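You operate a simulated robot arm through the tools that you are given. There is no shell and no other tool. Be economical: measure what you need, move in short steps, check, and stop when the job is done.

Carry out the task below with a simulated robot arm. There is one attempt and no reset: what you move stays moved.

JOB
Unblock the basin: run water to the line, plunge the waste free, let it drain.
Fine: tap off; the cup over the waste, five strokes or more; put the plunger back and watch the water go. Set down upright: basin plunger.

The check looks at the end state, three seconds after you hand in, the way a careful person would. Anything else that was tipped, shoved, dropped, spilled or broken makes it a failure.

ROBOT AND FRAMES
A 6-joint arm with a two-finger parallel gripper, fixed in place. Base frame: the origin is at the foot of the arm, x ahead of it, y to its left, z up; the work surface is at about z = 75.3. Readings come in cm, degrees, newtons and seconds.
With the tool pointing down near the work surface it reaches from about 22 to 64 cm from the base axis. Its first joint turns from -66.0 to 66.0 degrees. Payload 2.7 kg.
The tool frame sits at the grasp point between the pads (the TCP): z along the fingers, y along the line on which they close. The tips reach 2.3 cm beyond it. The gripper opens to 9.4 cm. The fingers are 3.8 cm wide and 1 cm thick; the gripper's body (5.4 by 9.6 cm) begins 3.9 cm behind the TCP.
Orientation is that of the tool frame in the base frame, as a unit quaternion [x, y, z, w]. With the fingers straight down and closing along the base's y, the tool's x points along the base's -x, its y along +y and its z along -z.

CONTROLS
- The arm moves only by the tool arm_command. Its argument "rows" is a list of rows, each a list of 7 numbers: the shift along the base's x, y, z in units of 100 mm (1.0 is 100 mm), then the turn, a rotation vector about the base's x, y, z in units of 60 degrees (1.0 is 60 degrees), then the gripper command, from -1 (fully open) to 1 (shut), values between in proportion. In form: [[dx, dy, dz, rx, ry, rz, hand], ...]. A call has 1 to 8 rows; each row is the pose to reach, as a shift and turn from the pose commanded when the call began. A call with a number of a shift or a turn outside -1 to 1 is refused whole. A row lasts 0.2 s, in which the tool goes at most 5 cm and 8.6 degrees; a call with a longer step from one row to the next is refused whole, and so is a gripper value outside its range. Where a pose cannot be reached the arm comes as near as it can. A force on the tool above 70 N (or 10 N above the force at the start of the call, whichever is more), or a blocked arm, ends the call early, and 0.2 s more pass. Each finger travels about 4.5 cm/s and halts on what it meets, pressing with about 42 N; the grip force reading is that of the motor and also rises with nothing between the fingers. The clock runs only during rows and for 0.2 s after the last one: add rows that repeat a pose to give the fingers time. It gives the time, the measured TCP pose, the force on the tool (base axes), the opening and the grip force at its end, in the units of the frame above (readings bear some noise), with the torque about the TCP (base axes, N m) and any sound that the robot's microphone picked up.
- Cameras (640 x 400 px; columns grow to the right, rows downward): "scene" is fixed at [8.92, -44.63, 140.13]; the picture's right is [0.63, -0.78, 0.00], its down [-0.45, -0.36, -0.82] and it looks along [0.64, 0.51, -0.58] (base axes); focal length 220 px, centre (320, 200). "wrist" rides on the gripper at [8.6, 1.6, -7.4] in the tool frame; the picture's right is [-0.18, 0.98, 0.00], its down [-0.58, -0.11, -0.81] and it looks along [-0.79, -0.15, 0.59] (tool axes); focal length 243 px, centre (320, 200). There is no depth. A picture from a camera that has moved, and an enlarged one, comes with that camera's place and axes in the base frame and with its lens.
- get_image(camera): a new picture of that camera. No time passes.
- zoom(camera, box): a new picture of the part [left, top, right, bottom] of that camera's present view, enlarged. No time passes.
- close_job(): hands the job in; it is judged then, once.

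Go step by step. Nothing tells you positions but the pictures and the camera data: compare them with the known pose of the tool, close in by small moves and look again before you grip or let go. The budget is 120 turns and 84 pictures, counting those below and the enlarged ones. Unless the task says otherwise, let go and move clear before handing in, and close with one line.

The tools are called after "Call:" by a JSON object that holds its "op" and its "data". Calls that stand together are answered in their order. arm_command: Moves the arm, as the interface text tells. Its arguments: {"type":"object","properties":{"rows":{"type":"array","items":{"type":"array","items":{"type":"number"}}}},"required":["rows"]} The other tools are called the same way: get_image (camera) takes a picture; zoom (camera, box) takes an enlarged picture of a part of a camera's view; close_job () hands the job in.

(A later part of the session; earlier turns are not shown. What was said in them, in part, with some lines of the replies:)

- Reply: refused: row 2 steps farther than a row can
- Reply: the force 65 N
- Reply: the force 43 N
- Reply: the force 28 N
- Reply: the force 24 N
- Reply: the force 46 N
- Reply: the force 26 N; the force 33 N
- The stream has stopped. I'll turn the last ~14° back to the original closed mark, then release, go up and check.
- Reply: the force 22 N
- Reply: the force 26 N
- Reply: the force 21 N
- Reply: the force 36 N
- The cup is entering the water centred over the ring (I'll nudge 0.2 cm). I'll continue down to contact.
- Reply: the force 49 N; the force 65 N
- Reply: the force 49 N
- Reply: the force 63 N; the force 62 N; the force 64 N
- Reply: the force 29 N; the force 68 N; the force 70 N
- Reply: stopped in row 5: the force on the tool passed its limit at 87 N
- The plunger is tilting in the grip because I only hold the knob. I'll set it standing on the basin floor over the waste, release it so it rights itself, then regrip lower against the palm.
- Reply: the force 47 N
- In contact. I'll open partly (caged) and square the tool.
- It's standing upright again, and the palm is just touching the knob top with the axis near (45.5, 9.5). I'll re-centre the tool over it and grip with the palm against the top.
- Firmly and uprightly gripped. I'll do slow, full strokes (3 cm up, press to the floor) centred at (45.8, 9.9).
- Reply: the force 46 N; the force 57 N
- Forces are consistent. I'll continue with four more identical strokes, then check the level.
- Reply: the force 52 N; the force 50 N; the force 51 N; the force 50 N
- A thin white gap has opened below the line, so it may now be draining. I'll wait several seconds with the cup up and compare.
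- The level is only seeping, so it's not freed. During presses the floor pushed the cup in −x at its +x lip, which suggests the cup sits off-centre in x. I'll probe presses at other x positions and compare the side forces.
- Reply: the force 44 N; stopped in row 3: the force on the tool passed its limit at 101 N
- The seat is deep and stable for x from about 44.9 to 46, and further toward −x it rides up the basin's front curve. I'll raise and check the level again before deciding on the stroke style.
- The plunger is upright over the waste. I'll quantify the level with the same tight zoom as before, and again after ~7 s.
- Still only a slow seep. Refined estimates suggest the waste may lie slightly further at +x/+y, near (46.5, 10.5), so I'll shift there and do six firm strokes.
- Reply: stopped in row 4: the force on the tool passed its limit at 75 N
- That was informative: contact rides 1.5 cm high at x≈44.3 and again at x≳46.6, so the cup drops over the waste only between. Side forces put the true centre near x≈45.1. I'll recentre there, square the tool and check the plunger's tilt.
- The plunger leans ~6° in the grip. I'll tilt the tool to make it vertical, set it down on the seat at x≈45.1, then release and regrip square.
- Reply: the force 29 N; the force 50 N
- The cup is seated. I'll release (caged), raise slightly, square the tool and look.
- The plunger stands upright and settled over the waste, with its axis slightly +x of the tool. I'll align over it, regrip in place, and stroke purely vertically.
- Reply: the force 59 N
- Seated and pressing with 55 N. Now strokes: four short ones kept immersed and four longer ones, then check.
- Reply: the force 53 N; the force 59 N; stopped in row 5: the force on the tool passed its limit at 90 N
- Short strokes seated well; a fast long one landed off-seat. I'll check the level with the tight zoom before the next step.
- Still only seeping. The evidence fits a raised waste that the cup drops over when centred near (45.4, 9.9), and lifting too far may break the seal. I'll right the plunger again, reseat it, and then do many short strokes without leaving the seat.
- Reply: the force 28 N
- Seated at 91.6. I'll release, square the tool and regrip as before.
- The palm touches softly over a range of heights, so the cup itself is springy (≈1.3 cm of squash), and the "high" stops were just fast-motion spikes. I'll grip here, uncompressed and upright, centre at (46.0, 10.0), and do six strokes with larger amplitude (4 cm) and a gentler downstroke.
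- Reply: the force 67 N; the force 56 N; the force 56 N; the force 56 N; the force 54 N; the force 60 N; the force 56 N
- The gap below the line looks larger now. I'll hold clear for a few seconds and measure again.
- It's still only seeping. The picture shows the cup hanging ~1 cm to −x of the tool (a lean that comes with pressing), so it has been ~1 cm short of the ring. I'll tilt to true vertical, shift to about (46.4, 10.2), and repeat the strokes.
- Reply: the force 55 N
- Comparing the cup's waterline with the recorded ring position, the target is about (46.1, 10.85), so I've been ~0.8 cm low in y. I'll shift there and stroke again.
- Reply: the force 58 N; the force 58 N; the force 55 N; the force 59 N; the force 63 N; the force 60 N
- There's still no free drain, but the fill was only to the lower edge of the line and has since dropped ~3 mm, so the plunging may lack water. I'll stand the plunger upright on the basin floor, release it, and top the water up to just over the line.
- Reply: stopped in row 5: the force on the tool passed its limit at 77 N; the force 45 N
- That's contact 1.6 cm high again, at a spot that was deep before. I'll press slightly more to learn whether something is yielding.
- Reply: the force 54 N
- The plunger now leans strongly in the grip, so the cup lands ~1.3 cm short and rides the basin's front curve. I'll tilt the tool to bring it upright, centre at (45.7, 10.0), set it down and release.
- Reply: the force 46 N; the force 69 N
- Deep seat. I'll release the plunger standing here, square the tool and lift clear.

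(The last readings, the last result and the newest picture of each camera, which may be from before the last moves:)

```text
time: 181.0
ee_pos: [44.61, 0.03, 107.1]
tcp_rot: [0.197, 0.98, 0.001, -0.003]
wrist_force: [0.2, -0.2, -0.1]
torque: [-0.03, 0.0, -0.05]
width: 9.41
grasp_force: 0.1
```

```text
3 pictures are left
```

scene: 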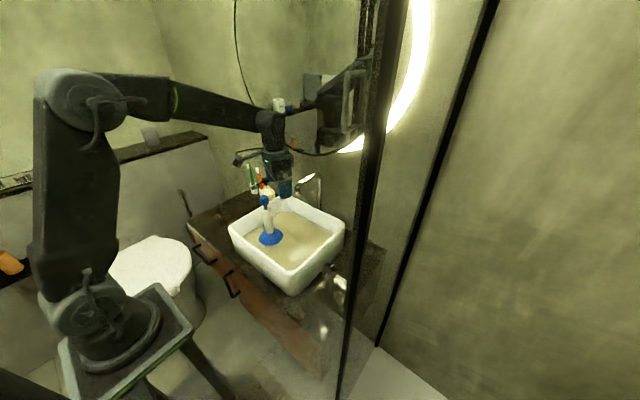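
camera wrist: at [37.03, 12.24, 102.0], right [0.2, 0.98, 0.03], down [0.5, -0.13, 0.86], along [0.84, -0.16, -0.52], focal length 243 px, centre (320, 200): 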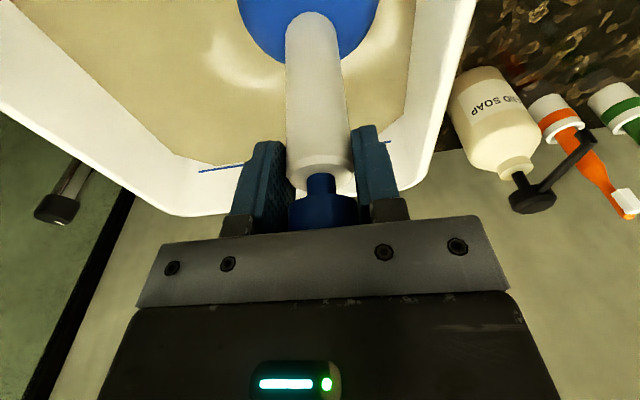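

The plunger stands upright by itself in the basin. Now I'll return to the chrome tap knob for the top-up.

Call:
{"op": "arm_command", "data": {"rows": [[-0.1, -0.33, 0, 0, 0, -0.13, -1], [-0.2, -0.66, 0, 0, 0, -0.25, -1], [-0.3, -1.0, 0, 0, 0, -0.34, -1]]}}

Call:
{"op": "arm_command", "data": {"rows": [[0, -0.4, -0.1, 0, 0, 0, -1], [0, -0.8, -0.3, 0, 0, 0, -1], [0, -1.0, -0.6, 0, 0, 0, -1]]}}

```text
time: 181.8
ee_pos: [41.75, -9.9, 107.15]
tcp_rot: [0.367, 0.93, 0.001, -0.003]
wrist_force: [-0.2, 0.6, -0.3]
torque: [0.01, -0.02, 0.03]
width: 9.41
grasp_force: 0.0
```

```text
time: 182.6
ee_pos: [41.73, -19.95, 101.06]
tcp_rot: [0.366, 0.931, 0.001, -0.004]
wrist_force: [-0.7, -1.1, -0.3]
torque: [-0.02, -0.04, 0.03]
width: 9.39
grasp_force: 0.2
```

Call:
{"op": "arm_command", "data": {"rows": [[-0.01, -0.15, -0.1, 0, 0, 0, -1], [-0.02, -0.22, -0.32, 0, 0, 0, -1], [-0.02, -0.22, -0.32, 0, 0, 0, -1]]}}

Call:
{"op": "arm_command", "data": {"rows": [[0, 0, -0.35, 0, 0, 0, -1], [0, 0, -0.7, 0, 0, 0, -1], [0, 0, -0.98, 0, 0, 0, -1], [0, 0, -0.98, 0, 0, 0, 0.3], [0, 0, -0.98, 0, 0, 0, 0.3], [0, 0, -0.98, 0, 0, 0, 0.3], [0, 0, -0.98, 0, 0, 0, 0.3], [0, 0, -0.98, 0, 0, 0, 0.3]]}}

```text
time: 183.4
ee_pos: [41.5, -22.19, 97.89]
tcp_rot: [0.365, 0.931, 0.001, -0.003]
wrist_force: [0.8, -0.4, -0.3]
torque: [-0.01, 0.02, 0.02]
width: 9.41
grasp_force: 0.0
```

```text
time: 185.2
ee_pos: [41.5, -22.22, 87.89]
tcp_rot: [0.367, 0.93, 0.0, -0.004]
wrist_force: [-10.0, -19.1, -3.7]
torque: [0.22, -0.27, 0.17]
width: 4.27
grasp_force: 11.8
```

Gripped as before. I'll open 59°, hold ~12.5 s, then shut the tap.

Call:
{"op": "arm_command", "data": {"rows": [[0, 0, 0, 0, 0, 0.14, 0.3], [0, 0, 0, 0, 0, 0.28, 0.3], [0, 0, 0, 0, 0, 0.42, 0.3], [0, 0, 0, 0, 0, 0.56, 0.3], [0, 0.01, 0, 0, 0, 0.7, 0.3], [0, 0.02, 0, 0, 0, 0.84, 0.3], [0, 0.03, 0, 0, 0, 0.98, 0.3]]}}

Call:
{"op": "arm_command", "data": {"rows": [[0, 0, 0, 0, 0, 0, 0.3], [0, 0, 0, 0, 0, 0, 0.3], [0, 0, 0, 0, 0, 0, 0.3], [0, 0, 0, 0, 0, 0, 0.3], [0, 0, 0, 0, 0, 0, 0.3], [0, 0, 0, 0, 0, 0, 0.3], [0, 0, 0, 0, 0, 0, 0.3], [0, 0, 0, 0, 0, 0, 0.3]]}}

Call:
{"op": "arm_command", "data": {"rows": [[0, 0, 0, 0, 0, 0, 0.3], [0, 0, 0, 0, 0, 0, 0.3], [0, 0, 0, 0, 0, 0, 0.3], [0, 0, 0, 0, 0, 0, 0.3], [0, 0, 0, 0, 0, 0, 0.3], [0, 0, 0, 0, 0, 0, 0.3], [0, 0, 0, 0, 0, 0, 0.3], [0, 0, 0, 0, 0, 0, 0.3]]}}

Call:
{"op": "arm_command", "data": {"rows": [[0, 0, 0, 0, 0, 0, 0.3], [0, 0, 0, 0, 0, 0, 0.3], [0, 0, 0, 0, 0, 0, 0.3], [0, 0, 0, 0, 0, 0, 0.3], [0, 0, 0, 0, 0, 0, 0.3], [0, 0, 0, 0, 0, 0, 0.3], [0, 0, 0, 0, 0, 0, 0.3], [0, 0, 0, 0, 0, 0, 0.3]]}}

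Call:
{"op": "arm_command", "data": {"rows": [[0, 0, 0, 0, 0, 0, 0.3], [0, 0, 0, 0, 0, 0, 0.3], [0, 0, 0, 0, 0, 0, 0.3], [0, 0, 0, 0, 0, 0, 0.3], [0, 0, 0, 0, 0, 0, 0.3], [0, 0, 0, 0, 0, 0, 0.3], [0, 0, 0, 0, 0, 0, 0.3], [0, 0, 0, 0, 0, 0, 0.3]]}}

Call:
{"op": "arm_command", "data": {"rows": [[0, 0, 0, 0, 0, 0, 0.3], [0, 0, 0, 0, 0, 0, 0.3], [0, 0, 0, 0, 0, 0, 0.3], [0, 0, 0, 0, 0, 0, 0.3], [0, 0, 0, 0, 0, 0, 0.3], [0, 0, 0, 0, 0, 0, 0.3], [0, 0, 0, 0, 0, 0, 0.3], [0, 0, 0, 0, 0, 0, 0.3]]}}

Call:
{"op": "arm_command", "data": {"rows": [[0, 0, 0, 0, 0, 0, 0.3], [0, 0, 0, 0, 0, 0, 0.3], [0, 0, 0, 0, 0, 0, 0.3], [0, 0, 0, 0, 0, 0, 0.3], [0, 0, 0, 0, 0, 0, 0.3], [0, 0, 0, 0, 0, 0, 0.3], [0, 0, 0, 0, 0, 0, 0.3], [0, 0, 0, 0, 0, 0, 0.3]]}}

Call:
{"op": "arm_command", "data": {"rows": [[0, 0, 0, 0, 0, 0, 0.3], [0, 0, 0, 0, 0, 0, 0.3], [0, 0, 0, 0, 0, 0, 0.3], [0, 0, 0, 0, 0, 0, 0.3], [0, 0, 0, 0, 0, 0, 0.3], [0, 0, 0, 0, 0, 0, 0.3], [0, 0, 0, 0, 0, 0, 0.3], [0, 0, 0, 0, 0, 0, 0.3]]}}

Call:
{"op": "arm_command", "data": {"rows": [[0, 0, 0, 0, 0, -0.14, 0.3], [0, 0, 0, 0, 0, -0.28, 0.3], [0, 0, 0, 0, 0, -0.42, 0.3], [0, -0.01, 0, 0, 0, -0.56, 0.3], [0, -0.02, 0, 0, 0, -0.7, 0.3], [0, -0.03, 0, 0, 0, -0.84, 0.3], [0, -0.03, 0, 0, 0, -0.98, 0.3], [0, -0.03, 0, 0, 0, -1.0, 0.3]]}}

Call:
{"op": "arm_command", "data": {"rows": [[0, 0, 0, 0, 0, 0, -1], [0, 0, 0, 0, 0, 0, -1], [0, 0, 0, 0, 0, 0, -1], [0, 0, 0, 0, 0, 0, -1], [0, 0, 0.3, 0, 0, 0, -1], [0, 0, 0.7, 0, 0, 0, -1], [0, 0, 1.0, 0, 0, 0, -1]]}}

```text
time: 186.8
ee_pos: [41.59, -21.96, 87.97]
tcp_rot: [-0.139, 0.99, -0.001, -0.003]
wrist_force: [-6.0, -0.9, 3.4]
torque: [1.09, -0.95, 0.02]
width: 3.86
grasp_force: 44.8
```

```text
time: 188.6
ee_pos: [41.51, -21.82, 87.83]
tcp_rot: [-0.138, 0.99, -0.002, -0.004]
wrist_force: [-5.6, 11.7, 8.5]
torque: [1.2, -0.36, -0.08]
width: 3.86
grasp_force: 45.3
```

```text
time: 190.4
ee_pos: [41.49, -21.83, 88.04]
tcp_rot: [-0.137, 0.991, -0.001, -0.003]
wrist_force: [-3.9, 17.4, 9.5]
torque: [0.8, 0.35, -0.09]
width: 3.88
grasp_force: 45.4
```

```text
time: 192.2
ee_pos: [41.44, -21.9, 88.02]
tcp_rot: [-0.138, 0.99, -0.001, -0.003]
wrist_force: [-3.2, 18.7, 9.2]
torque: [0.71, 0.45, -0.12]
width: 3.84
grasp_force: 44.2
```

```text
time: 194.0
ee_pos: [41.44, -21.86, 87.88]
tcp_rot: [-0.138, 0.99, -0.001, -0.004]
wrist_force: [-2.6, 20.6, 8.9]
torque: [0.77, 0.36, -0.13]
width: 3.83
grasp_force: 44.5
```

```text
time: 195.8
ee_pos: [41.52, -21.88, 88.03]
tcp_rot: [-0.138, 0.99, -0.001, -0.003]
wrist_force: [-3.2, 19.9, 8.3]
torque: [0.74, 0.31, -0.11]
width: 3.84
grasp_force: 45.2
```

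```text
time: 197.6
ee_pos: [41.49, -21.8, 87.96]
tcp_rot: [-0.138, 0.99, -0.001, -0.003]
wrist_force: [-3.4, 20.9, 8.6]
torque: [0.7, 0.34, -0.1]
width: 3.83
grasp_force: 45.4
```

```text
time: 199.4
ee_pos: [41.44, -21.79, 87.97]
tcp_rot: [-0.137, 0.991, -0.002, -0.003]
wrist_force: [-3.7, 20.1, 8.9]
torque: [0.73, 0.28, -0.07]
width: 3.89
grasp_force: 45.0
```

```text
time: 201.2
ee_pos: [41.5, -22.33, 88.03]
tcp_rot: [0.377, 0.926, 0.0, -0.005]
wrist_force: [-19.6, -23.3, -6.5]
torque: [-0.2, -1.77, 0.14]
width: 3.88
grasp_force: 44.9
```

```text
time: 202.8
ee_pos: [41.69, -22.35, 97.98]
tcp_rot: [0.375, 0.927, 0.001, -0.004]
wrist_force: [0.2, -0.1, 0.1]
torque: [0.02, 0.0, -0.02]
width: 9.41
grasp_force: 0.0
```

The tap is shut again. I'll go back over toward the plunger and take one look.

Call:
{"op": "arm_command", "data": {"rows": [[0, 0.1, 0.4, 0, 0, 0.14, -1], [0.1, 0.4, 0.7, 0, 0, 0.28, -1], [0.2, 0.7, 0.9, 0, 0, 0.42, -1], [0.3, 1.0, 0.9, 0, 0, 0.56, -1], [0.3, 1.0, 0.9, 0, 0, 0.7, -1]]}}

Call:
{"op": "arm_command", "data": {"rows": [[0.03, 0.35, 0, 0, 0, 0, -1], [0.06, 0.7, 0, 0, 0, 0, -1], [0.09, 1.0, 0, 0, 0, 0, -1]]}}

Call:
{"op": "zoom", "data": {"camera": "scene", "box": [225, 180, 345, 260]}}

```text
time: 204.0
ee_pos: [44.59, -12.36, 107.01]
tcp_rot: [0.018, 1.0, 0.0, -0.004]
wrist_force: [-0.1, 0.0, -0.2]
torque: [0.02, -0.04, 0.01]
width: 9.37
grasp_force: 0.0
```

```text
time: 204.8
ee_pos: [45.38, -2.27, 106.97]
tcp_rot: [0.019, 1.0, -0.001, -0.004]
wrist_force: [0.6, 0.2, -0.5]
torque: [0.0, 0.01, 0.02]
width: 9.4
grasp_force: 0.1
```

```text
5.00 times, centred on (285, 220) of scene
camera zoom: at [8.92, -44.64, 140.13], right [0.63, -0.78, 0.0], down [-0.45, -0.36, -0.82], along [0.64, 0.51, -0.58], focal length 1101 px, centre (495, 100)
```

zoom: 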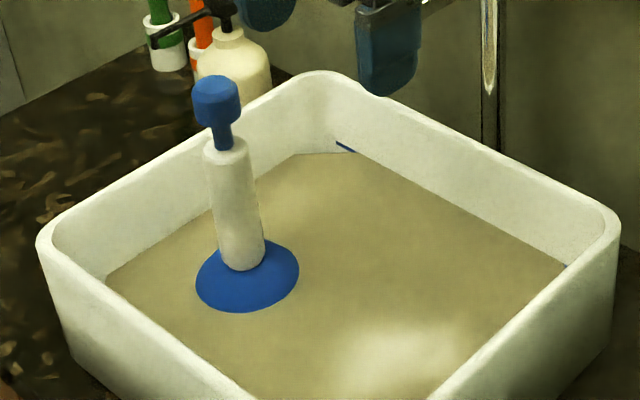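

The water is now just over the line, the tap is off, and the plunger stands upright at about (46, 9.9) over the waste. I'll regrip it.

Call:
{"op": "arm_command", "data": {"rows": [[0.02, 0.35, 0, 0, 0.007, 0, -1], [0.04, 0.7, 0, 0, 0.007, 0, -1], [0.06, 1.0, 0, 0, 0.007, 0, -1]]}}

Call:
{"op": "arm_command", "data": {"rows": [[0, 0.22, 0, 0, 0, 0, -1], [0, 0.22, -0.4, 0, 0, 0, -1], [0, 0.22, -0.8, 0, 0, 0, -1], [0, 0.22, -0.95, 0, 0, 0, -1]]}}

Call:
{"op": "arm_command", "data": {"rows": [[0, 0, -0.15, 0, 0, 0, -1], [0, 0, -0.3, 0, 0, 0, -1], [0, 0, -0.4, 0, 0, 0, -1]]}}

```text
time: 205.6
ee_pos: [45.88, 7.74, 107.03]
tcp_rot: [0.019, 1.0, 0.0, -0.007]
wrist_force: [-0.9, 0.4, 0.5]
torque: [0.01, 0.02, 0.01]
width: 9.39
grasp_force: 0.0
```

```text
time: 206.6
ee_pos: [45.81, 9.82, 97.52]
tcp_rot: [0.019, 1.0, -0.001, -0.008]
wrist_force: [0.6, -0.1, 0.2]
torque: [0.0, 0.01, -0.01]
width: 9.4
grasp_force: 0.0
```

```text
time: 207.4
ee_pos: [45.96, 9.93, 93.4]
tcp_rot: [0.018, 1.0, -0.001, -0.007]
wrist_force: [0.0, 0.0, 0.0]
torque: [0.0, 0.0, -0.01]
width: 9.39
grasp_force: 0.1
```

Call:
{"op": "arm_command", "data": {"rows": [[0, 0, -0.03, 0, -0.013, 0, -1], [0, 0, -0.05, 0, -0.013, 0, -1]]}}

Call:
{"op": "arm_command", "data": {"rows": [[0, 0, -0.03, 0, 0, 0, -1], [0, 0, -0.04, 0, 0, 0, -1]]}}

```text
time: 208.0
ee_pos: [46.03, 10.02, 93.06]
tcp_rot: [0.018, 1.0, -0.001, 0.0]
wrist_force: [0.2, -0.1, 2.3]
torque: [0.03, -0.01, 0.03]
width: 9.39
grasp_force: 0.0
```

```text
time: 208.6
ee_pos: [45.84, 9.94, 92.57]
tcp_rot: [0.019, 1.0, -0.001, 0.0]
wrist_force: [1.6, -0.3, 3.9]
torque: [0.01, 0.07, -0.02]
width: 9.4
grasp_force: 0.0
```

Pressing the knob with the open palm shows a soft spring (2.3 N → 3.9 N over 0.5 cm), so the knob and rod seem to pump relative to the body, and my grip was locking both together. I'll push with the open palm to find the full travel.

Call:
{"op": "arm_command", "data": {"rows": [[0, 0, -0.03, 0, 0, 0, -1], [0, 0, -0.06, 0, 0, 0, -1]]}}

Call:
{"op": "arm_command", "data": {"rows": [[0, 0, -0.03, 0, 0, 0, -1], [0, 0, -0.06, 0, 0, 0, -1]]}}

Call:
{"op": "arm_command", "data": {"rows": [[0, 0, -0.03, 0, 0, 0, -1], [0, 0, -0.06, 0, 0, 0, -1]]}}

Call:
{"op": "arm_command", "data": {"rows": [[0, 0, -0.03, 0, 0, 0, -1], [0, 0, -0.06, 0, 0, 0, -1]]}}

```text
time: 209.2
ee_pos: [45.91, 9.84, 92.11]
tcp_rot: [0.019, 1.0, -0.001, 0.0]
wrist_force: [-0.4, 2.5, 6.1]
torque: [-0.08, 0.03, -0.01]
width: 9.4
grasp_force: 0.1
```

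```text
time: 209.8
ee_pos: [45.91, 10.07, 91.32]
tcp_rot: [0.019, 1.0, -0.001, -0.001]
wrist_force: [-2.1, 2.3, 8.2]
torque: [-0.04, -0.07, -0.02]
width: 9.41
grasp_force: 0.1
```

```text
time: 210.4
ee_pos: [46.04, 10.01, 91.15]
tcp_rot: [0.019, 1.0, 0.0, 0.002]
wrist_force: [-9.4, -3.9, 38.6]
torque: [0.17, -0.15, 0.04]
width: 9.44
grasp_force: 0.0
```

```text
time: 211.0
ee_pos: [46.26, 10.14, 90.89]
tcp_rot: [0.019, 1.0, 0.002, 0.008]
wrist_force: [-15.6, -5.3, 65.4]
torque: [0.28, -0.18, 0.06]
width: 9.42
grasp_force: 0.1
```

Confirmed: the pump has 2.4 cm of travel (z 93.6 → 91.2). I'll do seven full palm strokes with the cup staying on the waste.

Call:
{"op": "arm_command", "data": {"rows": [[-0.02, 0, 0.2, 0, 0, 0, -1], [-0.02, 0, 0.35, 0, 0, 0, -1], [-0.02, 0, 0.35, 0, 0, 0, -1], [-0.02, 0, 0.2, 0, 0, 0, -1], [-0.02, 0, 0.06, 0, 0, 0, -1], [-0.02, 0, 0.04, 0, 0, 0, -1]]}}

Call:
{"op": "arm_command", "data": {"rows": [[0, 0, 0.16, 0, 0, 0, -1], [0, 0, 0.31, 0, 0, 0, -1], [0, 0, 0.31, 0, 0, 0, -1], [0, 0, 0.16, 0, 0, 0, -1], [0, 0, 0.02, 0, 0, 0, -1], [0, 0, 0, 0, 0, 0, -1]]}}

Call:
{"op": "arm_command", "data": {"rows": [[0, 0, 0.16, 0, 0, 0, -1], [0, 0, 0.31, 0, 0, 0, -1], [0, 0, 0.31, 0, 0, 0, -1], [0, 0, 0.16, 0, 0, 0, -1], [0, 0, 0.02, 0, 0, 0, -1], [0, 0, 0, 0, 0, 0, -1]]}}

Call:
{"op": "arm_command", "data": {"rows": [[0, 0, 0.16, 0, 0, 0, -1], [0, 0, 0.31, 0, 0, 0, -1], [0, 0, 0.31, 0, 0, 0, -1], [0, 0, 0.16, 0, 0, 0, -1], [0, 0, 0.02, 0, 0, 0, -1], [0, 0, 0, 0, 0, 0, -1]]}}

Call:
{"op": "arm_command", "data": {"rows": [[0, 0, 0.16, 0, 0, 0, -1], [0, 0, 0.31, 0, 0, 0, -1], [0, 0, 0.31, 0, 0, 0, -1], [0, 0, 0.16, 0, 0, 0, -1], [0, 0, 0.02, 0, 0, 0, -1], [0, 0, 0, 0, 0, 0, -1]]}}

Call:
{"op": "arm_command", "data": {"rows": [[0, 0, 0.16, 0, 0, 0, -1], [0, 0, 0.31, 0, 0, 0, -1], [0, 0, 0.31, 0, 0, 0, -1], [0, 0, 0.16, 0, 0, 0, -1], [0, 0, 0.02, 0, 0, 0, -1], [0, 0, 0, 0, 0, 0, -1]]}}

Call:
{"op": "arm_command", "data": {"rows": [[0, 0, 0.16, 0, 0, 0, -1], [0, 0, 0.31, 0, 0, 0, -1], [0, 0, 0.31, 0, 0, 0, -1], [0, 0, 0.16, 0, 0, 0, -1], [0, 0, 0.02, 0, 0, 0, -1], [0, 0, 0, 0, 0, 0, -1]]}}

Call:
{"op": "arm_command", "data": {"rows": [[0, 0, 0.16, 0, 0, 0, -1], [0, 0, 0.25, 0, 0, 0, -1], [0, 0, 0.25, 0, 0, 0, -1]]}}

```text
time: 212.4
ee_pos: [45.83, 10.1, 91.05]
tcp_rot: [0.018, 1.0, 0.0, 0.005]
wrist_force: [-13.3, -4.6, 52.4]
torque: [0.23, -0.31, 0.0]
width: 9.41
grasp_force: 0.0
```

```text
time: 213.8
ee_pos: [45.95, 9.9, 91.07]
tcp_rot: [0.018, 1.0, 0.001, 0.005]
wrist_force: [-13.8, -3.1, 53.9]
torque: [0.14, -0.31, 0.03]
width: 9.42
grasp_force: 0.1
```

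```text
time: 215.2
ee_pos: [45.84, 10.02, 91.1]
tcp_rot: [0.019, 1.0, 0.0, 0.006]
wrist_force: [-9.4, -7.5, 50.5]
torque: [0.34, -0.17, 0.02]
width: 9.43
grasp_force: 0.1
```

```text
time: 216.6
ee_pos: [45.95, 10.01, 90.99]
tcp_rot: [0.018, 1.0, -0.001, 0.004]
wrist_force: [-12.2, -5.1, 51.5]
torque: [0.27, -0.27, 0.06]
width: 9.39
grasp_force: 0.0
```

```text
time: 218.0
ee_pos: [45.94, 10.07, 90.99]
tcp_rot: [0.019, 1.0, 0.0, 0.004]
wrist_force: [-12.5, -4.0, 49.5]
torque: [0.2, -0.28, 0.04]
width: 9.41
grasp_force: 0.1
```

```text
time: 219.4
ee_pos: [45.95, 10.1, 91.1]
tcp_rot: [0.018, 1.0, 0.0, 0.004]
wrist_force: [-12.5, -2.4, 50.3]
torque: [0.07, -0.25, -0.01]
width: 9.39
grasp_force: 0.0
```

```text
time: 220.8
ee_pos: [45.98, 9.98, 91.06]
tcp_rot: [0.018, 1.0, 0.0, 0.004]
wrist_force: [-11.2, -4.7, 49.7]
torque: [0.29, -0.18, 0.07]
width: 9.43
grasp_force: 0.0
```

```text
time: 221.6
ee_pos: [45.81, 9.95, 92.99]
tcp_rot: [0.019, 1.0, -0.001, -0.001]
wrist_force: [1.8, -1.3, 2.0]
torque: [0.05, 0.01, 0.04]
width: 9.38
grasp_force: 0.1
```

Seven clean strokes are done. I'll grip the knob, lift the plunger clear of the basin, and check the level.

Call:
{"op": "arm_command", "data": {"rows": [[0, 0, 0.05, 0, 0, 0, -1], [0, 0, 0.05, 0, 0, 0, 0], [0, 0, 0.05, 0, 0, 0, 1], [0, 0, 0.05, 0, 0, 0, 1], [0, 0, 0.05, 0, 0, 0, 1], [0, 0, 0.05, 0, 0, 0, 1]]}}

Call:
{"op": "arm_command", "data": {"rows": [[0, 0, 0.15, 0, 0, 0, 1], [0, 0, 0.35, 0, 0, 0, 1], [0, 0, 0.6, 0, 0, 0, 1], [0, 0, 0.9, 0, 0, 0, 1], [0, 0, 1.0, 0, 0, 0, 1], [0, 0, 1.0, 0, 0, 0, 1], [0, 0, 1.0, 0, 0, 0, 1], [0, 0, 1.0, 0, 0, 0, 1]]}}

Call:
{"op": "arm_command", "data": {"rows": [[0, 0, 0.3, 0, 0, 0, 1], [0, 0, 0.3, 0, 0, 0, 1], [0, 0, 0.3, 0, 0, 0, 1], [0, 0, 0.3, 0, 0, 0, 1], [0, 0, 0.3, 0, 0, 0, 1], [0, 0, 0.3, 0, 0, 0, 1], [0, 0, 0.3, 0, 0, 0, 1], [0, 0, 0.3, 0, 0, 0, 1]]}}

Call:
{"op": "zoom", "data": {"camera": "scene", "box": [225, 160, 345, 260]}}

```text
time: 223.0
ee_pos: [45.88, 10.0, 93.59]
tcp_rot: [0.019, 1.0, -0.002, 0.001]
wrist_force: [0.9, 1.2, 2.2]
torque: [0.03, -0.01, -0.03]
width: 3.3
grasp_force: 42.2
```

```text
time: 224.8
ee_pos: [45.79, 10.02, 103.69]
tcp_rot: [0.019, 1.0, 0.0, -0.001]
wrist_force: [0.2, 0.1, -2.6]
torque: [-0.04, -0.03, 0.04]
width: 3.29
grasp_force: 41.8
```

```text
time: 226.6
ee_pos: [45.76, 9.9, 106.76]
tcp_rot: [0.018, 1.0, -0.001, -0.001]
wrist_force: [-0.5, -0.1, -1.8]
torque: [0.01, -0.01, 0.0]
width: 3.28
grasp_force: 42.5
```

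```text
4.00 times, centred on (285, 210) of scene
camera zoom: at [8.93, -44.63, 140.13], right [0.63, -0.78, 0.0], down [-0.45, -0.36, -0.82], along [0.64, 0.51, -0.58], focal length 881 px, centre (460, 160)
```

zoom: 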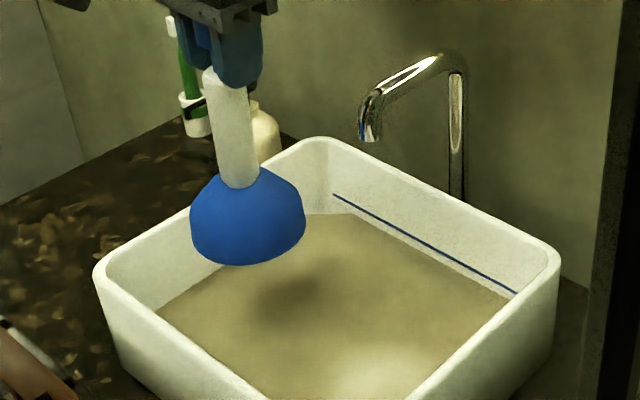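

It's draining freely, with the level well below the line now. I'll carry the plunger back to its home spot at (41.05, 30.9).

Call:
{"op": "arm_command", "data": {"rows": [[0, 0.2, 0, 0, 0, 0, 1], [-0.1, 0.5, 0, 0, 0, 0, 1], [-0.2, 0.8, 0, 0, 0, 0, 1], [-0.25, 1.0, 0, 0, 0, 0, 1]]}}

Call:
{"op": "arm_command", "data": {"rows": [[-0.1, 0.3, 0, 0, 0, 0, 1], [-0.18, 0.6, 0, 0, 0, 0, 1], [-0.22, 0.9, 0, 0, 0, 0, 1], [-0.22, 1.0, 0, 0, 0, 0, 1]]}}

Call:
{"op": "arm_command", "data": {"rows": [[0, 0.1, -0.2, 0, 0, 0, 1], [0, 0.1, -0.5, 0, 0, 0, 1], [0, 0.1, -0.8, 0, 0, 0, 1], [0, 0.1, -1.0, 0, 0, 0, 1]]}}

```text
time: 227.6
ee_pos: [43.35, 20.05, 106.74]
tcp_rot: [0.019, 1.0, -0.001, 0.0]
wrist_force: [0.3, 0.0, -1.7]
torque: [-0.04, 0.03, 0.01]
width: 3.3
grasp_force: 41.8
```

```text
time: 228.6
ee_pos: [41.02, 29.87, 106.41]
tcp_rot: [0.018, 1.0, -0.002, -0.001]
wrist_force: [-0.3, -0.3, -1.5]
torque: [0.0, -0.01, 0.02]
width: 3.33
grasp_force: 41.8
```

```text
time: 229.6
ee_pos: [41.06, 31.04, 96.26]
tcp_rot: [0.018, 1.0, -0.001, -0.001]
wrist_force: [0.4, -1.1, -2.6]
torque: [-0.01, -0.08, 0.04]
width: 3.32
grasp_force: 41.9
```

Call:
{"op": "arm_command", "data": {"rows": [[0, 0, -0.1, 0, 0, 0, 1], [0, 0, -0.2, 0, 0, 0, 1], [0, 0, -0.3, 0, 0, 0, 1]]}}

Call:
{"op": "arm_command", "data": {"rows": [[0, 0, -0.04, 0, 0, 0, 1], [0, 0, -0.07, 0, 0, 0, 1]]}}

Call:
{"op": "arm_command", "data": {"rows": [[0, 0, -0.02, 0, 0, 0, 1], [0, 0, -0.04, 0, 0, 0, 1]]}}

```text
time: 230.4
ee_pos: [40.94, 31.01, 93.53]
tcp_rot: [0.019, 1.0, 0.0, 0.0]
wrist_force: [0.9, -0.3, -3.1]
torque: [0.01, -0.01, 0.02]
width: 3.31
grasp_force: 42.0
```

```text
time: 231.0
ee_pos: [40.9, 31.16, 92.77]
tcp_rot: [0.018, 1.0, -0.001, 0.0]
wrist_force: [-0.3, 0.1, -2.3]
torque: [0.0, 0.0, 0.0]
width: 3.29
grasp_force: 41.6
```

```text
time: 231.6
ee_pos: [40.95, 31.05, 92.44]
tcp_rot: [0.017, 1.0, -0.001, -0.001]
wrist_force: [0.9, -0.3, -2.7]
torque: [-0.02, 0.0, -0.01]
width: 3.31
grasp_force: 42.1
```

Call:
{"op": "arm_command", "data": {"rows": [[0, 0, -0.02, 0, 0, 0, 1], [0, 0, -0.03, 0, 0, 0, 1]]}}

Call:
{"op": "arm_command", "data": {"rows": [[0, 0, -0.02, 0, 0, 0, 1], [0, 0, -0.02, 0, 0, 0, 1]]}}

```text
time: 232.2
ee_pos: [41.07, 30.98, 92.29]
tcp_rot: [0.019, 1.0, 0.001, 0.0]
wrist_force: [-9.5, 0.2, 20.3]
torque: [-0.52, 0.85, -0.17]
width: 3.32
grasp_force: 42.5
```

```text
time: 232.8
ee_pos: [41.08, 31.16, 92.28]
tcp_rot: [0.018, 1.0, 0.002, 0.002]
wrist_force: [-17.3, -0.1, 43.2]
torque: [-0.01, 1.18, -0.03]
width: 3.29
grasp_force: 42.3
```

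The plunger is on the counter. I'll ease the load, release slowly and lift straight up.

Call:
{"op": "arm_command", "data": {"rows": [[-0.01, 0, 0.03, 0, 0, 0, 1], [-0.01, 0, 0.03, 0, 0, 0, 0.2], [-0.01, 0, 0.03, 0, 0, 0, -0.2], [-0.01, 0, 0.03, 0, 0, 0, -0.6], [-0.01, 0, 0.03, 0, 0, 0, -1], [-0.01, 0, 0.03, 0, 0, 0, -1], [-0.01, 0, 0.03, 0, 0, 0, -1]]}}

Call:
{"op": "arm_command", "data": {"rows": [[0, 0, 0.15, 0, 0, 0, -1], [0, 0, 0.35, 0, 0, 0, -1], [0, 0, 0.65, 0, 0, 0, -1], [0, 0, 1.0, 0, 0, 0, -1]]}}

Call:
{"op": "arm_command", "data": {"rows": [[-0.1, 0, 0.3, 0, 0, 0, -1], [-0.3, -0.1, 0.6, 0, 0, 0, -1], [-0.6, -0.3, 0.8, 0, 0, 0, -1], [-0.8, -0.5, 1.0, 0, 0, 0, -1]]}}

```text
time: 234.4
ee_pos: [40.95, 31.01, 92.22]
tcp_rot: [0.018, 1.0, -0.001, -0.001]
wrist_force: [0.6, -0.6, 0.3]
torque: [-0.01, -0.01, 0.01]
width: 9.39
grasp_force: 0.1
```

```text
time: 235.4
ee_pos: [40.99, 30.93, 102.17]
tcp_rot: [0.018, 1.0, -0.001, -0.001]
wrist_force: [0.1, 0.3, -0.1]
torque: [-0.01, -0.03, 0.0]
width: 9.4
grasp_force: 0.1
```

```text
time: 236.4
ee_pos: [33.02, 26.13, 112.25]
tcp_rot: [0.018, 1.0, -0.001, 0.0]
wrist_force: [0.4, 0.6, -0.8]
torque: [-0.02, -0.01, 0.0]
width: 9.39
grasp_force: 0.1
```

The plunger is back and released. Now I'll wait clear while the basin drains.

Call:
{"op": "arm_command", "data": {"rows": [[0, 0, 0, 0, 0, 0, -1], [0, 0, 0, 0, 0, 0, -1], [0, 0, 0, 0, 0, 0, -1], [0, 0, 0, 0, 0, 0, -1], [0, 0, 0, 0, 0, 0, -1], [0, 0, 0, 0, 0, 0, -1], [0, 0, 0, 0, 0, 0, -1], [0, 0, 0, 0, 0, 0, -1]]}}

Call:
{"op": "arm_command", "data": {"rows": [[0, 0, 0, 0, 0, 0, -1], [0, 0, 0, 0, 0, 0, -1], [0, 0, 0, 0, 0, 0, -1], [0, 0, 0, 0, 0, 0, -1], [0, 0, 0, 0, 0, 0, -1], [0, 0, 0, 0, 0, 0, -1], [0, 0, 0, 0, 0, 0, -1], [0, 0, 0, 0, 0, 0, -1]]}}

Call:
{"op": "arm_command", "data": {"rows": [[0, 0, 0, 0, 0, 0, -1], [0, 0, 0, 0, 0, 0, -1], [0, 0, 0, 0, 0, 0, -1], [0, 0, 0, 0, 0, 0, -1], [0, 0, 0, 0, 0, 0, -1], [0, 0, 0, 0, 0, 0, -1], [0, 0, 0, 0, 0, 0, -1], [0, 0, 0, 0, 0, 0, -1]]}}

Call:
{"op": "arm_command", "data": {"rows": [[0, 0, 0, 0, 0, 0, -1], [0, 0, 0, 0, 0, 0, -1], [0, 0, 0, 0, 0, 0, -1], [0, 0, 0, 0, 0, 0, -1], [0, 0, 0, 0, 0, 0, -1], [0, 0, 0, 0, 0, 0, -1], [0, 0, 0, 0, 0, 0, -1], [0, 0, 0, 0, 0, 0, -1]]}}

Call:
{"op": "arm_command", "data": {"rows": [[0, 0, 0, 0, 0, 0, -1], [0, 0, 0, 0, 0, 0, -1], [0, 0, 0, 0, 0, 0, -1], [0, 0, 0, 0, 0, 0, -1], [0, 0, 0, 0, 0, 0, -1], [0, 0, 0, 0, 0, 0, -1], [0, 0, 0, 0, 0, 0, -1], [0, 0, 0, 0, 0, 0, -1]]}}

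Call:
{"op": "arm_command", "data": {"rows": [[0, 0, 0, 0, 0, 0, -1], [0, 0, 0, 0, 0, 0, -1], [0, 0, 0, 0, 0, 0, -1], [0, 0, 0, 0, 0, 0, -1], [0, 0, 0, 0, 0, 0, -1], [0, 0, 0, 0, 0, 0, -1], [0, 0, 0, 0, 0, 0, -1], [0, 0, 0, 0, 0, 0, -1]]}}

Call:
{"op": "arm_command", "data": {"rows": [[0, 0, 0, 0, 0, 0, -1], [0, 0, 0, 0, 0, 0, -1], [0, 0, 0, 0, 0, 0, -1], [0, 0, 0, 0, 0, 0, -1], [0, 0, 0, 0, 0, 0, -1], [0, 0, 0, 0, 0, 0, -1], [0, 0, 0, 0, 0, 0, -1], [0, 0, 0, 0, 0, 0, -1]]}}

Call:
{"op": "arm_command", "data": {"rows": [[0, 0, 0, 0, 0, 0, -1], [0, 0, 0, 0, 0, 0, -1], [0, 0, 0, 0, 0, 0, -1], [0, 0, 0, 0, 0, 0, -1], [0, 0, 0, 0, 0, 0, -1], [0, 0, 0, 0, 0, 0, -1], [0, 0, 0, 0, 0, 0, -1], [0, 0, 0, 0, 0, 0, -1]]}}

Call:
{"op": "arm_command", "data": {"rows": [[0, 0, 0, 0, 0, 0, -1], [0, 0, 0, 0, 0, 0, -1], [0, 0, 0, 0, 0, 0, -1], [0, 0, 0, 0, 0, 0, -1], [0, 0, 0, 0, 0, 0, -1], [0, 0, 0, 0, 0, 0, -1], [0, 0, 0, 0, 0, 0, -1], [0, 0, 0, 0, 0, 0, -1]]}}

Call:
{"op": "arm_command", "data": {"rows": [[0, 0, 0, 0, 0, 0, -1], [0, 0, 0, 0, 0, 0, -1], [0, 0, 0, 0, 0, 0, -1], [0, 0, 0, 0, 0, 0, -1], [0, 0, 0, 0, 0, 0, -1], [0, 0, 0, 0, 0, 0, -1], [0, 0, 0, 0, 0, 0, -1], [0, 0, 0, 0, 0, 0, -1]]}}

Call:
{"op": "arm_command", "data": {"rows": [[0, 0, 0, 0, 0, 0, -1], [0, 0, 0, 0, 0, 0, -1], [0, 0, 0, 0, 0, 0, -1], [0, 0, 0, 0, 0, 0, -1], [0, 0, 0, 0, 0, 0, -1], [0, 0, 0, 0, 0, 0, -1], [0, 0, 0, 0, 0, 0, -1], [0, 0, 0, 0, 0, 0, -1]]}}

Call:
{"op": "arm_command", "data": {"rows": [[0, 0, 0, 0, 0, 0, -1], [0, 0, 0, 0, 0, 0, -1], [0, 0, 0, 0, 0, 0, -1], [0, 0, 0, 0, 0, 0, -1], [0, 0, 0, 0, 0, 0, -1], [0, 0, 0, 0, 0, 0, -1], [0, 0, 0, 0, 0, 0, -1], [0, 0, 0, 0, 0, 0, -1]]}}

Call:
{"op": "arm_command", "data": {"rows": [[0, 0, 0, 0, 0, 0, -1], [0, 0, 0, 0, 0, 0, -1], [0, 0, 0, 0, 0, 0, -1], [0, 0, 0, 0, 0, 0, -1], [0, 0, 0, 0, 0, 0, -1], [0, 0, 0, 0, 0, 0, -1], [0, 0, 0, 0, 0, 0, -1], [0, 0, 0, 0, 0, 0, -1]]}}

Call:
{"op": "arm_command", "data": {"rows": [[0, 0, 0, 0, 0, 0, -1], [0, 0, 0, 0, 0, 0, -1], [0, 0, 0, 0, 0, 0, -1], [0, 0, 0, 0, 0, 0, -1], [0, 0, 0, 0, 0, 0, -1], [0, 0, 0, 0, 0, 0, -1], [0, 0, 0, 0, 0, 0, -1], [0, 0, 0, 0, 0, 0, -1]]}}

Call:
{"op": "arm_command", "data": {"rows": [[0, 0, 0, 0, 0, 0, -1], [0, 0, 0, 0, 0, 0, -1], [0, 0, 0, 0, 0, 0, -1], [0, 0, 0, 0, 0, 0, -1], [0, 0, 0, 0, 0, 0, -1], [0, 0, 0, 0, 0, 0, -1], [0, 0, 0, 0, 0, 0, -1], [0, 0, 0, 0, 0, 0, -1]]}}

Call:
{"op": "arm_command", "data": {"rows": [[0, 0, 0, 0, 0, 0, -1], [0, 0, 0, 0, 0, 0, -1], [0, 0, 0, 0, 0, 0, -1], [0, 0, 0, 0, 0, 0, -1], [0, 0, 0, 0, 0, 0, -1], [0, 0, 0, 0, 0, 0, -1], [0, 0, 0, 0, 0, 0, -1], [0, 0, 0, 0, 0, 0, -1]]}}

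```text
time: 238.2
ee_pos: [32.99, 26.24, 112.32]
tcp_rot: [0.018, 1.0, -0.001, -0.001]
wrist_force: [-0.3, -0.4, -0.6]
torque: [0.01, -0.02, 0.0]
width: 9.43
grasp_force: 0.1
```

```text
time: 240.0
ee_pos: [33.06, 26.17, 112.35]
tcp_rot: [0.018, 1.0, 0.0, 0.0]
wrist_force: [-0.3, 0.2, 0.5]
torque: [0.01, -0.03, 0.02]
width: 9.4
grasp_force: 0.1
```

```text
time: 241.8
ee_pos: [33.0, 26.12, 112.41]
tcp_rot: [0.018, 1.0, -0.001, -0.001]
wrist_force: [0.0, -0.8, -0.7]
torque: [0.0, 0.03, 0.03]
width: 9.41
grasp_force: 0.2
```

```text
time: 243.6
ee_pos: [32.96, 26.19, 112.19]
tcp_rot: [0.018, 1.0, 0.0, -0.001]
wrist_force: [-0.2, 0.2, -0.2]
torque: [-0.01, -0.01, 0.02]
width: 9.37
grasp_force: 0.2
```

```text
time: 245.4
ee_pos: [33.05, 26.09, 112.2]
tcp_rot: [0.018, 1.0, -0.001, -0.001]
wrist_force: [-0.5, -0.4, -0.7]
torque: [0.02, -0.01, -0.01]
width: 9.39
grasp_force: 0.1
```

```text
time: 247.2
ee_pos: [33.01, 26.09, 112.27]
tcp_rot: [0.018, 1.0, 0.0, -0.001]
wrist_force: [-0.5, 0.1, -0.2]
torque: [0.01, -0.01, -0.02]
width: 9.39
grasp_force: 0.1
```

```text
time: 249.0
ee_pos: [33.02, 26.13, 112.36]
tcp_rot: [0.019, 1.0, -0.001, 0.0]
wrist_force: [-0.5, -0.2, -0.1]
torque: [0.03, -0.03, 0.07]
width: 9.41
grasp_force: 0.1
```

```text
time: 250.8
ee_pos: [32.88, 26.07, 112.26]
tcp_rot: [0.019, 1.0, -0.001, -0.001]
wrist_force: [0.0, 0.2, -0.2]
torque: [0.01, -0.02, 0.0]
width: 9.39
grasp_force: 0.0
```

```text
time: 252.6
ee_pos: [33.04, 26.19, 112.13]
tcp_rot: [0.018, 1.0, -0.002, -0.001]
wrist_force: [-0.2, -0.3, 0.1]
torque: [0.01, 0.0, 0.02]
width: 9.41
grasp_force: 0.0
```

```text
time: 254.4
ee_pos: [32.99, 26.05, 112.28]
tcp_rot: [0.019, 1.0, 0.0, -0.001]
wrist_force: [0.1, -0.4, -0.6]
torque: [0.02, 0.01, 0.01]
width: 9.38
grasp_force: 0.1
```

```text
time: 256.2
ee_pos: [32.94, 26.16, 112.2]
tcp_rot: [0.018, 1.0, 0.0, -0.001]
wrist_force: [0.1, 0.3, -0.2]
torque: [-0.02, 0.03, -0.02]
width: 9.4
grasp_force: 0.0
```

```text
time: 258.0
ee_pos: [33.1, 26.14, 112.2]
tcp_rot: [0.018, 1.0, -0.001, -0.001]
wrist_force: [-0.5, 0.1, -0.4]
torque: [-0.01, -0.02, 0.0]
width: 9.4
grasp_force: 0.1
```

```text
time: 259.8
ee_pos: [33.04, 26.21, 112.34]
tcp_rot: [0.019, 1.0, -0.001, -0.001]
wrist_force: [-0.4, 0.6, 0.3]
torque: [0.0, -0.01, 0.04]
width: 9.42
grasp_force: 0.1
```

```text
time: 261.6
ee_pos: [32.89, 26.02, 112.3]
tcp_rot: [0.018, 1.0, -0.002, -0.001]
wrist_force: [0.8, -0.9, -0.4]
torque: [0.01, -0.01, 0.01]
width: 9.38
grasp_force: 0.1
```

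```text
time: 263.4
ee_pos: [32.91, 26.17, 112.23]
tcp_rot: [0.018, 1.0, -0.001, -0.001]
wrist_force: [-0.3, 0.4, -0.6]
torque: [-0.02, 0.02, -0.03]
width: 9.41
grasp_force: 0.0
```

```text
time: 265.2
ee_pos: [33.1, 26.08, 112.39]
tcp_rot: [0.018, 1.0, -0.001, -0.001]
wrist_force: [1.0, -0.6, 0.4]
torque: [0.04, 0.02, -0.04]
width: 9.4
grasp_force: 0.0
```

I'll give it another half minute, then use the last picture to verify everything.

Call:
{"op": "arm_command", "data": {"rows": [[0, 0, 0, 0, 0, 0, -1], [0, 0, 0, 0, 0, 0, -1], [0, 0, 0, 0, 0, 0, -1], [0, 0, 0, 0, 0, 0, -1], [0, 0, 0, 0, 0, 0, -1], [0, 0, 0, 0, 0, 0, -1], [0, 0, 0, 0, 0, 0, -1], [0, 0, 0, 0, 0, 0, -1]]}}

Call:
{"op": "arm_command", "data": {"rows": [[0, 0, 0, 0, 0, 0, -1], [0, 0, 0, 0, 0, 0, -1], [0, 0, 0, 0, 0, 0, -1], [0, 0, 0, 0, 0, 0, -1], [0, 0, 0, 0, 0, 0, -1], [0, 0, 0, 0, 0, 0, -1], [0, 0, 0, 0, 0, 0, -1], [0, 0, 0, 0, 0, 0, -1]]}}

Call:
{"op": "arm_command", "data": {"rows": [[0, 0, 0, 0, 0, 0, -1], [0, 0, 0, 0, 0, 0, -1], [0, 0, 0, 0, 0, 0, -1], [0, 0, 0, 0, 0, 0, -1], [0, 0, 0, 0, 0, 0, -1], [0, 0, 0, 0, 0, 0, -1], [0, 0, 0, 0, 0, 0, -1], [0, 0, 0, 0, 0, 0, -1]]}}

Call:
{"op": "arm_command", "data": {"rows": [[0, 0, 0, 0, 0, 0, -1], [0, 0, 0, 0, 0, 0, -1], [0, 0, 0, 0, 0, 0, -1], [0, 0, 0, 0, 0, 0, -1], [0, 0, 0, 0, 0, 0, -1], [0, 0, 0, 0, 0, 0, -1], [0, 0, 0, 0, 0, 0, -1], [0, 0, 0, 0, 0, 0, -1]]}}

Call:
{"op": "arm_command", "data": {"rows": [[0, 0, 0, 0, 0, 0, -1], [0, 0, 0, 0, 0, 0, -1], [0, 0, 0, 0, 0, 0, -1], [0, 0, 0, 0, 0, 0, -1], [0, 0, 0, 0, 0, 0, -1], [0, 0, 0, 0, 0, 0, -1], [0, 0, 0, 0, 0, 0, -1], [0, 0, 0, 0, 0, 0, -1]]}}

Call:
{"op": "arm_command", "data": {"rows": [[0, 0, 0, 0, 0, 0, -1], [0, 0, 0, 0, 0, 0, -1], [0, 0, 0, 0, 0, 0, -1], [0, 0, 0, 0, 0, 0, -1], [0, 0, 0, 0, 0, 0, -1], [0, 0, 0, 0, 0, 0, -1], [0, 0, 0, 0, 0, 0, -1], [0, 0, 0, 0, 0, 0, -1]]}}

Call:
{"op": "arm_command", "data": {"rows": [[0, 0, 0, 0, 0, 0, -1], [0, 0, 0, 0, 0, 0, -1], [0, 0, 0, 0, 0, 0, -1], [0, 0, 0, 0, 0, 0, -1], [0, 0, 0, 0, 0, 0, -1], [0, 0, 0, 0, 0, 0, -1], [0, 0, 0, 0, 0, 0, -1], [0, 0, 0, 0, 0, 0, -1]]}}

Call:
{"op": "arm_command", "data": {"rows": [[0, 0, 0, 0, 0, 0, -1], [0, 0, 0, 0, 0, 0, -1], [0, 0, 0, 0, 0, 0, -1], [0, 0, 0, 0, 0, 0, -1], [0, 0, 0, 0, 0, 0, -1], [0, 0, 0, 0, 0, 0, -1], [0, 0, 0, 0, 0, 0, -1], [0, 0, 0, 0, 0, 0, -1]]}}

Call:
{"op": "arm_command", "data": {"rows": [[0, 0, 0, 0, 0, 0, -1], [0, 0, 0, 0, 0, 0, -1], [0, 0, 0, 0, 0, 0, -1], [0, 0, 0, 0, 0, 0, -1], [0, 0, 0, 0, 0, 0, -1], [0, 0, 0, 0, 0, 0, -1], [0, 0, 0, 0, 0, 0, -1], [0, 0, 0, 0, 0, 0, -1]]}}

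Call:
{"op": "arm_command", "data": {"rows": [[0, 0, 0, 0, 0, 0, -1], [0, 0, 0, 0, 0, 0, -1], [0, 0, 0, 0, 0, 0, -1], [0, 0, 0, 0, 0, 0, -1], [0, 0, 0, 0, 0, 0, -1], [0, 0, 0, 0, 0, 0, -1], [0, 0, 0, 0, 0, 0, -1], [0, 0, 0, 0, 0, 0, -1]]}}

Call:
{"op": "arm_command", "data": {"rows": [[0, 0, 0, 0, 0, 0, -1], [0, 0, 0, 0, 0, 0, -1], [0, 0, 0, 0, 0, 0, -1], [0, 0, 0, 0, 0, 0, -1], [0, 0, 0, 0, 0, 0, -1], [0, 0, 0, 0, 0, 0, -1], [0, 0, 0, 0, 0, 0, -1], [0, 0, 0, 0, 0, 0, -1]]}}

Call:
{"op": "arm_command", "data": {"rows": [[0, 0, 0, 0, 0, 0, -1], [0, 0, 0, 0, 0, 0, -1], [0, 0, 0, 0, 0, 0, -1], [0, 0, 0, 0, 0, 0, -1], [0, 0, 0, 0, 0, 0, -1], [0, 0, 0, 0, 0, 0, -1], [0, 0, 0, 0, 0, 0, -1], [0, 0, 0, 0, 0, 0, -1]]}}

Call:
{"op": "arm_command", "data": {"rows": [[0, 0, 0, 0, 0, 0, -1], [0, 0, 0, 0, 0, 0, -1], [0, 0, 0, 0, 0, 0, -1], [0, 0, 0, 0, 0, 0, -1], [0, 0, 0, 0, 0, 0, -1], [0, 0, 0, 0, 0, 0, -1], [0, 0, 0, 0, 0, 0, -1], [0, 0, 0, 0, 0, 0, -1]]}}

Call:
{"op": "arm_command", "data": {"rows": [[0, 0, 0, 0, 0, 0, -1], [0, 0, 0, 0, 0, 0, -1], [0, 0, 0, 0, 0, 0, -1], [0, 0, 0, 0, 0, 0, -1], [0, 0, 0, 0, 0, 0, -1], [0, 0, 0, 0, 0, 0, -1], [0, 0, 0, 0, 0, 0, -1], [0, 0, 0, 0, 0, 0, -1]]}}

Call:
{"op": "arm_command", "data": {"rows": [[0, 0, 0, 0, 0, 0, -1], [0, 0, 0, 0, 0, 0, -1], [0, 0, 0, 0, 0, 0, -1], [0, 0, 0, 0, 0, 0, -1], [0, 0, 0, 0, 0, 0, -1], [0, 0, 0, 0, 0, 0, -1], [0, 0, 0, 0, 0, 0, -1], [0, 0, 0, 0, 0, 0, -1]]}}

Call:
{"op": "arm_command", "data": {"rows": [[0, 0, 0, 0, 0, 0, -1], [0, 0, 0, 0, 0, 0, -1], [0, 0, 0, 0, 0, 0, -1], [0, 0, 0, 0, 0, 0, -1], [0, 0, 0, 0, 0, 0, -1], [0, 0, 0, 0, 0, 0, -1], [0, 0, 0, 0, 0, 0, -1], [0, 0, 0, 0, 0, 0, -1]]}}

Call:
{"op": "zoom", "data": {"camera": "scene", "box": [190, 160, 366, 300]}}

```text
time: 267.0
ee_pos: [33.01, 26.2, 112.26]
tcp_rot: [0.019, 1.0, -0.001, -0.001]
wrist_force: [-0.1, -0.2, 0.2]
torque: [-0.04, -0.01, 0.04]
width: 9.41
grasp_force: 0.2
```

```text
time: 268.8
ee_pos: [33.07, 26.23, 112.25]
tcp_rot: [0.019, 1.0, -0.001, -0.001]
wrist_force: [0.4, -0.2, 0.3]
torque: [0.02, 0.01, -0.01]
width: 9.41
grasp_force: 0.1
```

```text
time: 270.6
ee_pos: [32.96, 26.16, 112.19]
tcp_rot: [0.018, 1.0, -0.001, -0.001]
wrist_force: [0.3, 0.0, -0.1]
torque: [-0.02, -0.03, 0.02]
width: 9.4
grasp_force: 0.1
```

```text
time: 272.4
ee_pos: [32.89, 26.13, 112.26]
tcp_rot: [0.018, 1.0, 0.0, -0.001]
wrist_force: [0.0, 0.4, -0.2]
torque: [0.01, 0.01, 0.03]
width: 9.38
grasp_force: 0.1
```

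```text
time: 274.2
ee_pos: [32.97, 26.1, 112.18]
tcp_rot: [0.018, 1.0, -0.001, -0.001]
wrist_force: [0.0, -0.2, -1.0]
torque: [-0.01, 0.01, 0.03]
width: 9.41
grasp_force: 0.2
```

```text
time: 276.0
ee_pos: [32.95, 26.06, 112.29]
tcp_rot: [0.019, 1.0, -0.001, 0.0]
wrist_force: [0.0, 0.1, 0.1]
torque: [0.01, 0.0, -0.01]
width: 9.4
grasp_force: 0.1
```

```text
time: 277.8
ee_pos: [32.97, 26.2, 112.25]
tcp_rot: [0.018, 1.0, -0.001, -0.002]
wrist_force: [-0.4, -0.5, 0.1]
torque: [0.01, 0.03, -0.01]
width: 9.41
grasp_force: 0.0
```

```text
time: 279.6
ee_pos: [32.89, 26.14, 112.2]
tcp_rot: [0.018, 1.0, -0.002, 0.0]
wrist_force: [-0.1, 0.6, -1.2]
torque: [0.02, 0.0, 0.0]
width: 9.41
grasp_force: 0.0
```

```text
time: 281.4
ee_pos: [33.07, 26.2, 112.22]
tcp_rot: [0.019, 1.0, -0.002, -0.001]
wrist_force: [0.2, -0.5, -0.9]
torque: [0.02, 0.02, 0.0]
width: 9.4
grasp_force: 0.1
```

```text
time: 283.2
ee_pos: [33.02, 26.13, 112.35]
tcp_rot: [0.019, 1.0, -0.001, -0.001]
wrist_force: [0.4, -0.5, -1.0]
torque: [0.0, 0.02, 0.04]
width: 9.39
grasp_force: 0.0
```

```text
time: 285.0
ee_pos: [33.07, 26.05, 112.29]
tcp_rot: [0.019, 1.0, 0.0, -0.002]
wrist_force: [0.0, -0.4, 0.1]
torque: [0.04, 0.01, -0.01]
width: 9.41
grasp_force: 0.0
```

```text
time: 286.8
ee_pos: [33.0, 26.03, 112.33]
tcp_rot: [0.018, 1.0, 0.0, -0.001]
wrist_force: [-0.1, -0.7, 0.3]
torque: [-0.02, 0.01, -0.02]
width: 9.41
grasp_force: 0.1
```

```text
time: 288.6
ee_pos: [33.02, 26.11, 112.21]
tcp_rot: [0.019, 1.0, -0.001, -0.001]
wrist_force: [0.0, 1.1, 0.0]
torque: [-0.02, 0.02, -0.01]
width: 9.4
grasp_force: 0.1
```

```text
time: 290.4
ee_pos: [32.96, 26.1, 112.21]
tcp_rot: [0.018, 1.0, -0.002, -0.002]
wrist_force: [-0.1, -0.5, 0.5]
torque: [-0.02, 0.02, 0.01]
width: 9.38
grasp_force: 0.0
```

```text
time: 292.2
ee_pos: [32.95, 26.22, 112.37]
tcp_rot: [0.019, 1.0, -0.001, 0.0]
wrist_force: [0.0, 0.5, -0.1]
torque: [-0.02, 0.0, 0.01]
width: 9.4
grasp_force: 0.1
```

```text
time: 294.0
ee_pos: [33.02, 26.18, 112.23]
tcp_rot: [0.018, 1.0, -0.001, -0.001]
wrist_force: [-0.3, 1.1, 0.6]
torque: [0.02, 0.02, 0.0]
width: 9.43
grasp_force: 0.1
```

```text
2.86 times, centred on (278, 230) of scene
camera zoom: at [8.92, -44.63, 140.13], right [0.63, -0.78, 0.0], down [-0.45, -0.36, -0.82], along [0.64, 0.51, -0.58], focal length 629 px, centre (440, 114)
```

zoom: 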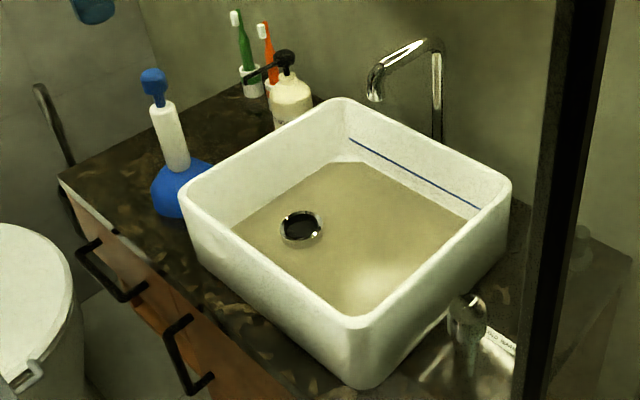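

The basin has drained: the waste is open and dark, the tap is off, and the plunger stands upright at home. A few more seconds for any residue, then I'll hand in.

Call:
{"op": "arm_command", "data": {"rows": [[0, 0, 0, 0, 0, 0, -1], [0, 0, 0, 0, 0, 0, -1], [0, 0, 0, 0, 0, 0, -1], [0, 0, 0, 0, 0, 0, -1], [0, 0, 0, 0, 0, 0, -1], [0, 0, 0, 0, 0, 0, -1], [0, 0, 0, 0, 0, 0, -1], [0, 0, 0, 0, 0, 0, -1]]}}

Call:
{"op": "arm_command", "data": {"rows": [[0, 0, 0, 0, 0, 0, -1], [0, 0, 0, 0, 0, 0, -1], [0, 0, 0, 0, 0, 0, -1], [0, 0, 0, 0, 0, 0, -1], [0, 0, 0, 0, 0, 0, -1], [0, 0, 0, 0, 0, 0, -1], [0, 0, 0, 0, 0, 0, -1], [0, 0, 0, 0, 0, 0, -1]]}}

Call:
{"op": "arm_command", "data": {"rows": [[0, 0, 0, 0, 0, 0, -1], [0, 0, 0, 0, 0, 0, -1], [0, 0, 0, 0, 0, 0, -1], [0, 0, 0, 0, 0, 0, -1], [0, 0, 0, 0, 0, 0, -1], [0, 0, 0, 0, 0, 0, -1], [0, 0, 0, 0, 0, 0, -1], [0, 0, 0, 0, 0, 0, -1]]}}

Call:
{"op": "arm_command", "data": {"rows": [[0, 0, 0, 0, 0, 0, -1], [0, 0, 0, 0, 0, 0, -1], [0, 0, 0, 0, 0, 0, -1], [0, 0, 0, 0, 0, 0, -1], [0, 0, 0, 0, 0, 0, -1], [0, 0, 0, 0, 0, 0, -1], [0, 0, 0, 0, 0, 0, -1], [0, 0, 0, 0, 0, 0, -1]]}}

Call:
{"op": "arm_command", "data": {"rows": [[0, 0, 0, 0, 0, 0, -1], [0, 0, 0, 0, 0, 0, -1], [0, 0, 0, 0, 0, 0, -1], [0, 0, 0, 0, 0, 0, -1], [0, 0, 0, 0, 0, 0, -1], [0, 0, 0, 0, 0, 0, -1], [0, 0, 0, 0, 0, 0, -1], [0, 0, 0, 0, 0, 0, -1]]}}

Call:
{"op": "arm_command", "data": {"rows": [[0, 0, 0, 0, 0, 0, -1], [0, 0, 0, 0, 0, 0, -1], [0, 0, 0, 0, 0, 0, -1], [0, 0, 0, 0, 0, 0, -1], [0, 0, 0, 0, 0, 0, -1], [0, 0, 0, 0, 0, 0, -1], [0, 0, 0, 0, 0, 0, -1], [0, 0, 0, 0, 0, 0, -1]]}}

Call:
{"op": "arm_command", "data": {"rows": [[0, 0, 0, 0, 0, 0, -1], [0, 0, 0, 0, 0, 0, -1], [0, 0, 0, 0, 0, 0, -1], [0, 0, 0, 0, 0, 0, -1], [0, 0, 0, 0, 0, 0, -1], [0, 0, 0, 0, 0, 0, -1], [0, 0, 0, 0, 0, 0, -1], [0, 0, 0, 0, 0, 0, -1]]}}

Call:
{"op": "arm_command", "data": {"rows": [[0, 0, 0, 0, 0, 0, -1], [0, 0, 0, 0, 0, 0, -1], [0, 0, 0, 0, 0, 0, -1], [0, 0, 0, 0, 0, 0, -1], [0, 0, 0, 0, 0, 0, -1], [0, 0, 0, 0, 0, 0, -1], [0, 0, 0, 0, 0, 0, -1], [0, 0, 0, 0, 0, 0, -1]]}}

Call:
{"op": "close_job", "data": {}}

```text
time: 295.8
ee_pos: [33.01, 26.21, 112.28]
tcp_rot: [0.018, 1.0, -0.001, -0.001]
wrist_force: [-0.5, 0.7, 0.6]
torque: [-0.02, 0.01, -0.01]
width: 9.39
grasp_force: 0.1
```

```text
time: 297.6
ee_pos: [32.97, 26.18, 112.27]
tcp_rot: [0.019, 1.0, 0.0, -0.001]
wrist_force: [-0.2, 0.0, 0.0]
torque: [0.01, -0.01, -0.01]
width: 9.39
grasp_force: 0.0
```

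```text
time: 299.4
ee_pos: [32.9, 26.18, 112.31]
tcp_rot: [0.018, 1.0, -0.001, -0.001]
wrist_force: [0.4, -0.1, -0.3]
torque: [0.01, -0.02, 0.02]
width: 9.38
grasp_force: 0.1
```

```text
time: 301.2
ee_pos: [32.92, 26.12, 112.22]
tcp_rot: [0.018, 1.0, -0.001, -0.001]
wrist_force: [0.5, 0.8, -0.3]
torque: [-0.01, -0.04, 0.0]
width: 9.4
grasp_force: 0.1
```

```text
time: 303.0
ee_pos: [33.04, 26.09, 112.24]
tcp_rot: [0.019, 1.0, 0.0, -0.001]
wrist_force: [-0.1, 0.0, -0.1]
torque: [0.0, -0.02, -0.01]
width: 9.4
grasp_force: 0.0
```

```text
time: 304.8
ee_pos: [33.01, 26.1, 112.19]
tcp_rot: [0.018, 1.0, 0.0, 0.0]
wrist_force: [0.0, 0.0, 1.1]
torque: [-0.01, 0.0, -0.03]
width: 9.39
grasp_force: 0.1
```

```text
time: 306.6
ee_pos: [32.9, 26.13, 112.33]
tcp_rot: [0.019, 1.0, 0.0, 0.0]
wrist_force: [0.6, 0.1, 0.2]
torque: [-0.01, 0.0, 0.01]
width: 9.39
grasp_force: 0.1
```

```text
time: 308.4
ee_pos: [32.95, 26.19, 112.22]
tcp_rot: [0.018, 1.0, -0.001, -0.001]
wrist_force: [0.6, -0.5, -0.3]
torque: [0.01, 0.02, -0.02]
width: 9.4
grasp_force: 0.0
```

```text
The job is handed in.
```

The basin is unblocked and drained, the tap is off, and the plunger stands upright back in its place; the job is handed in.
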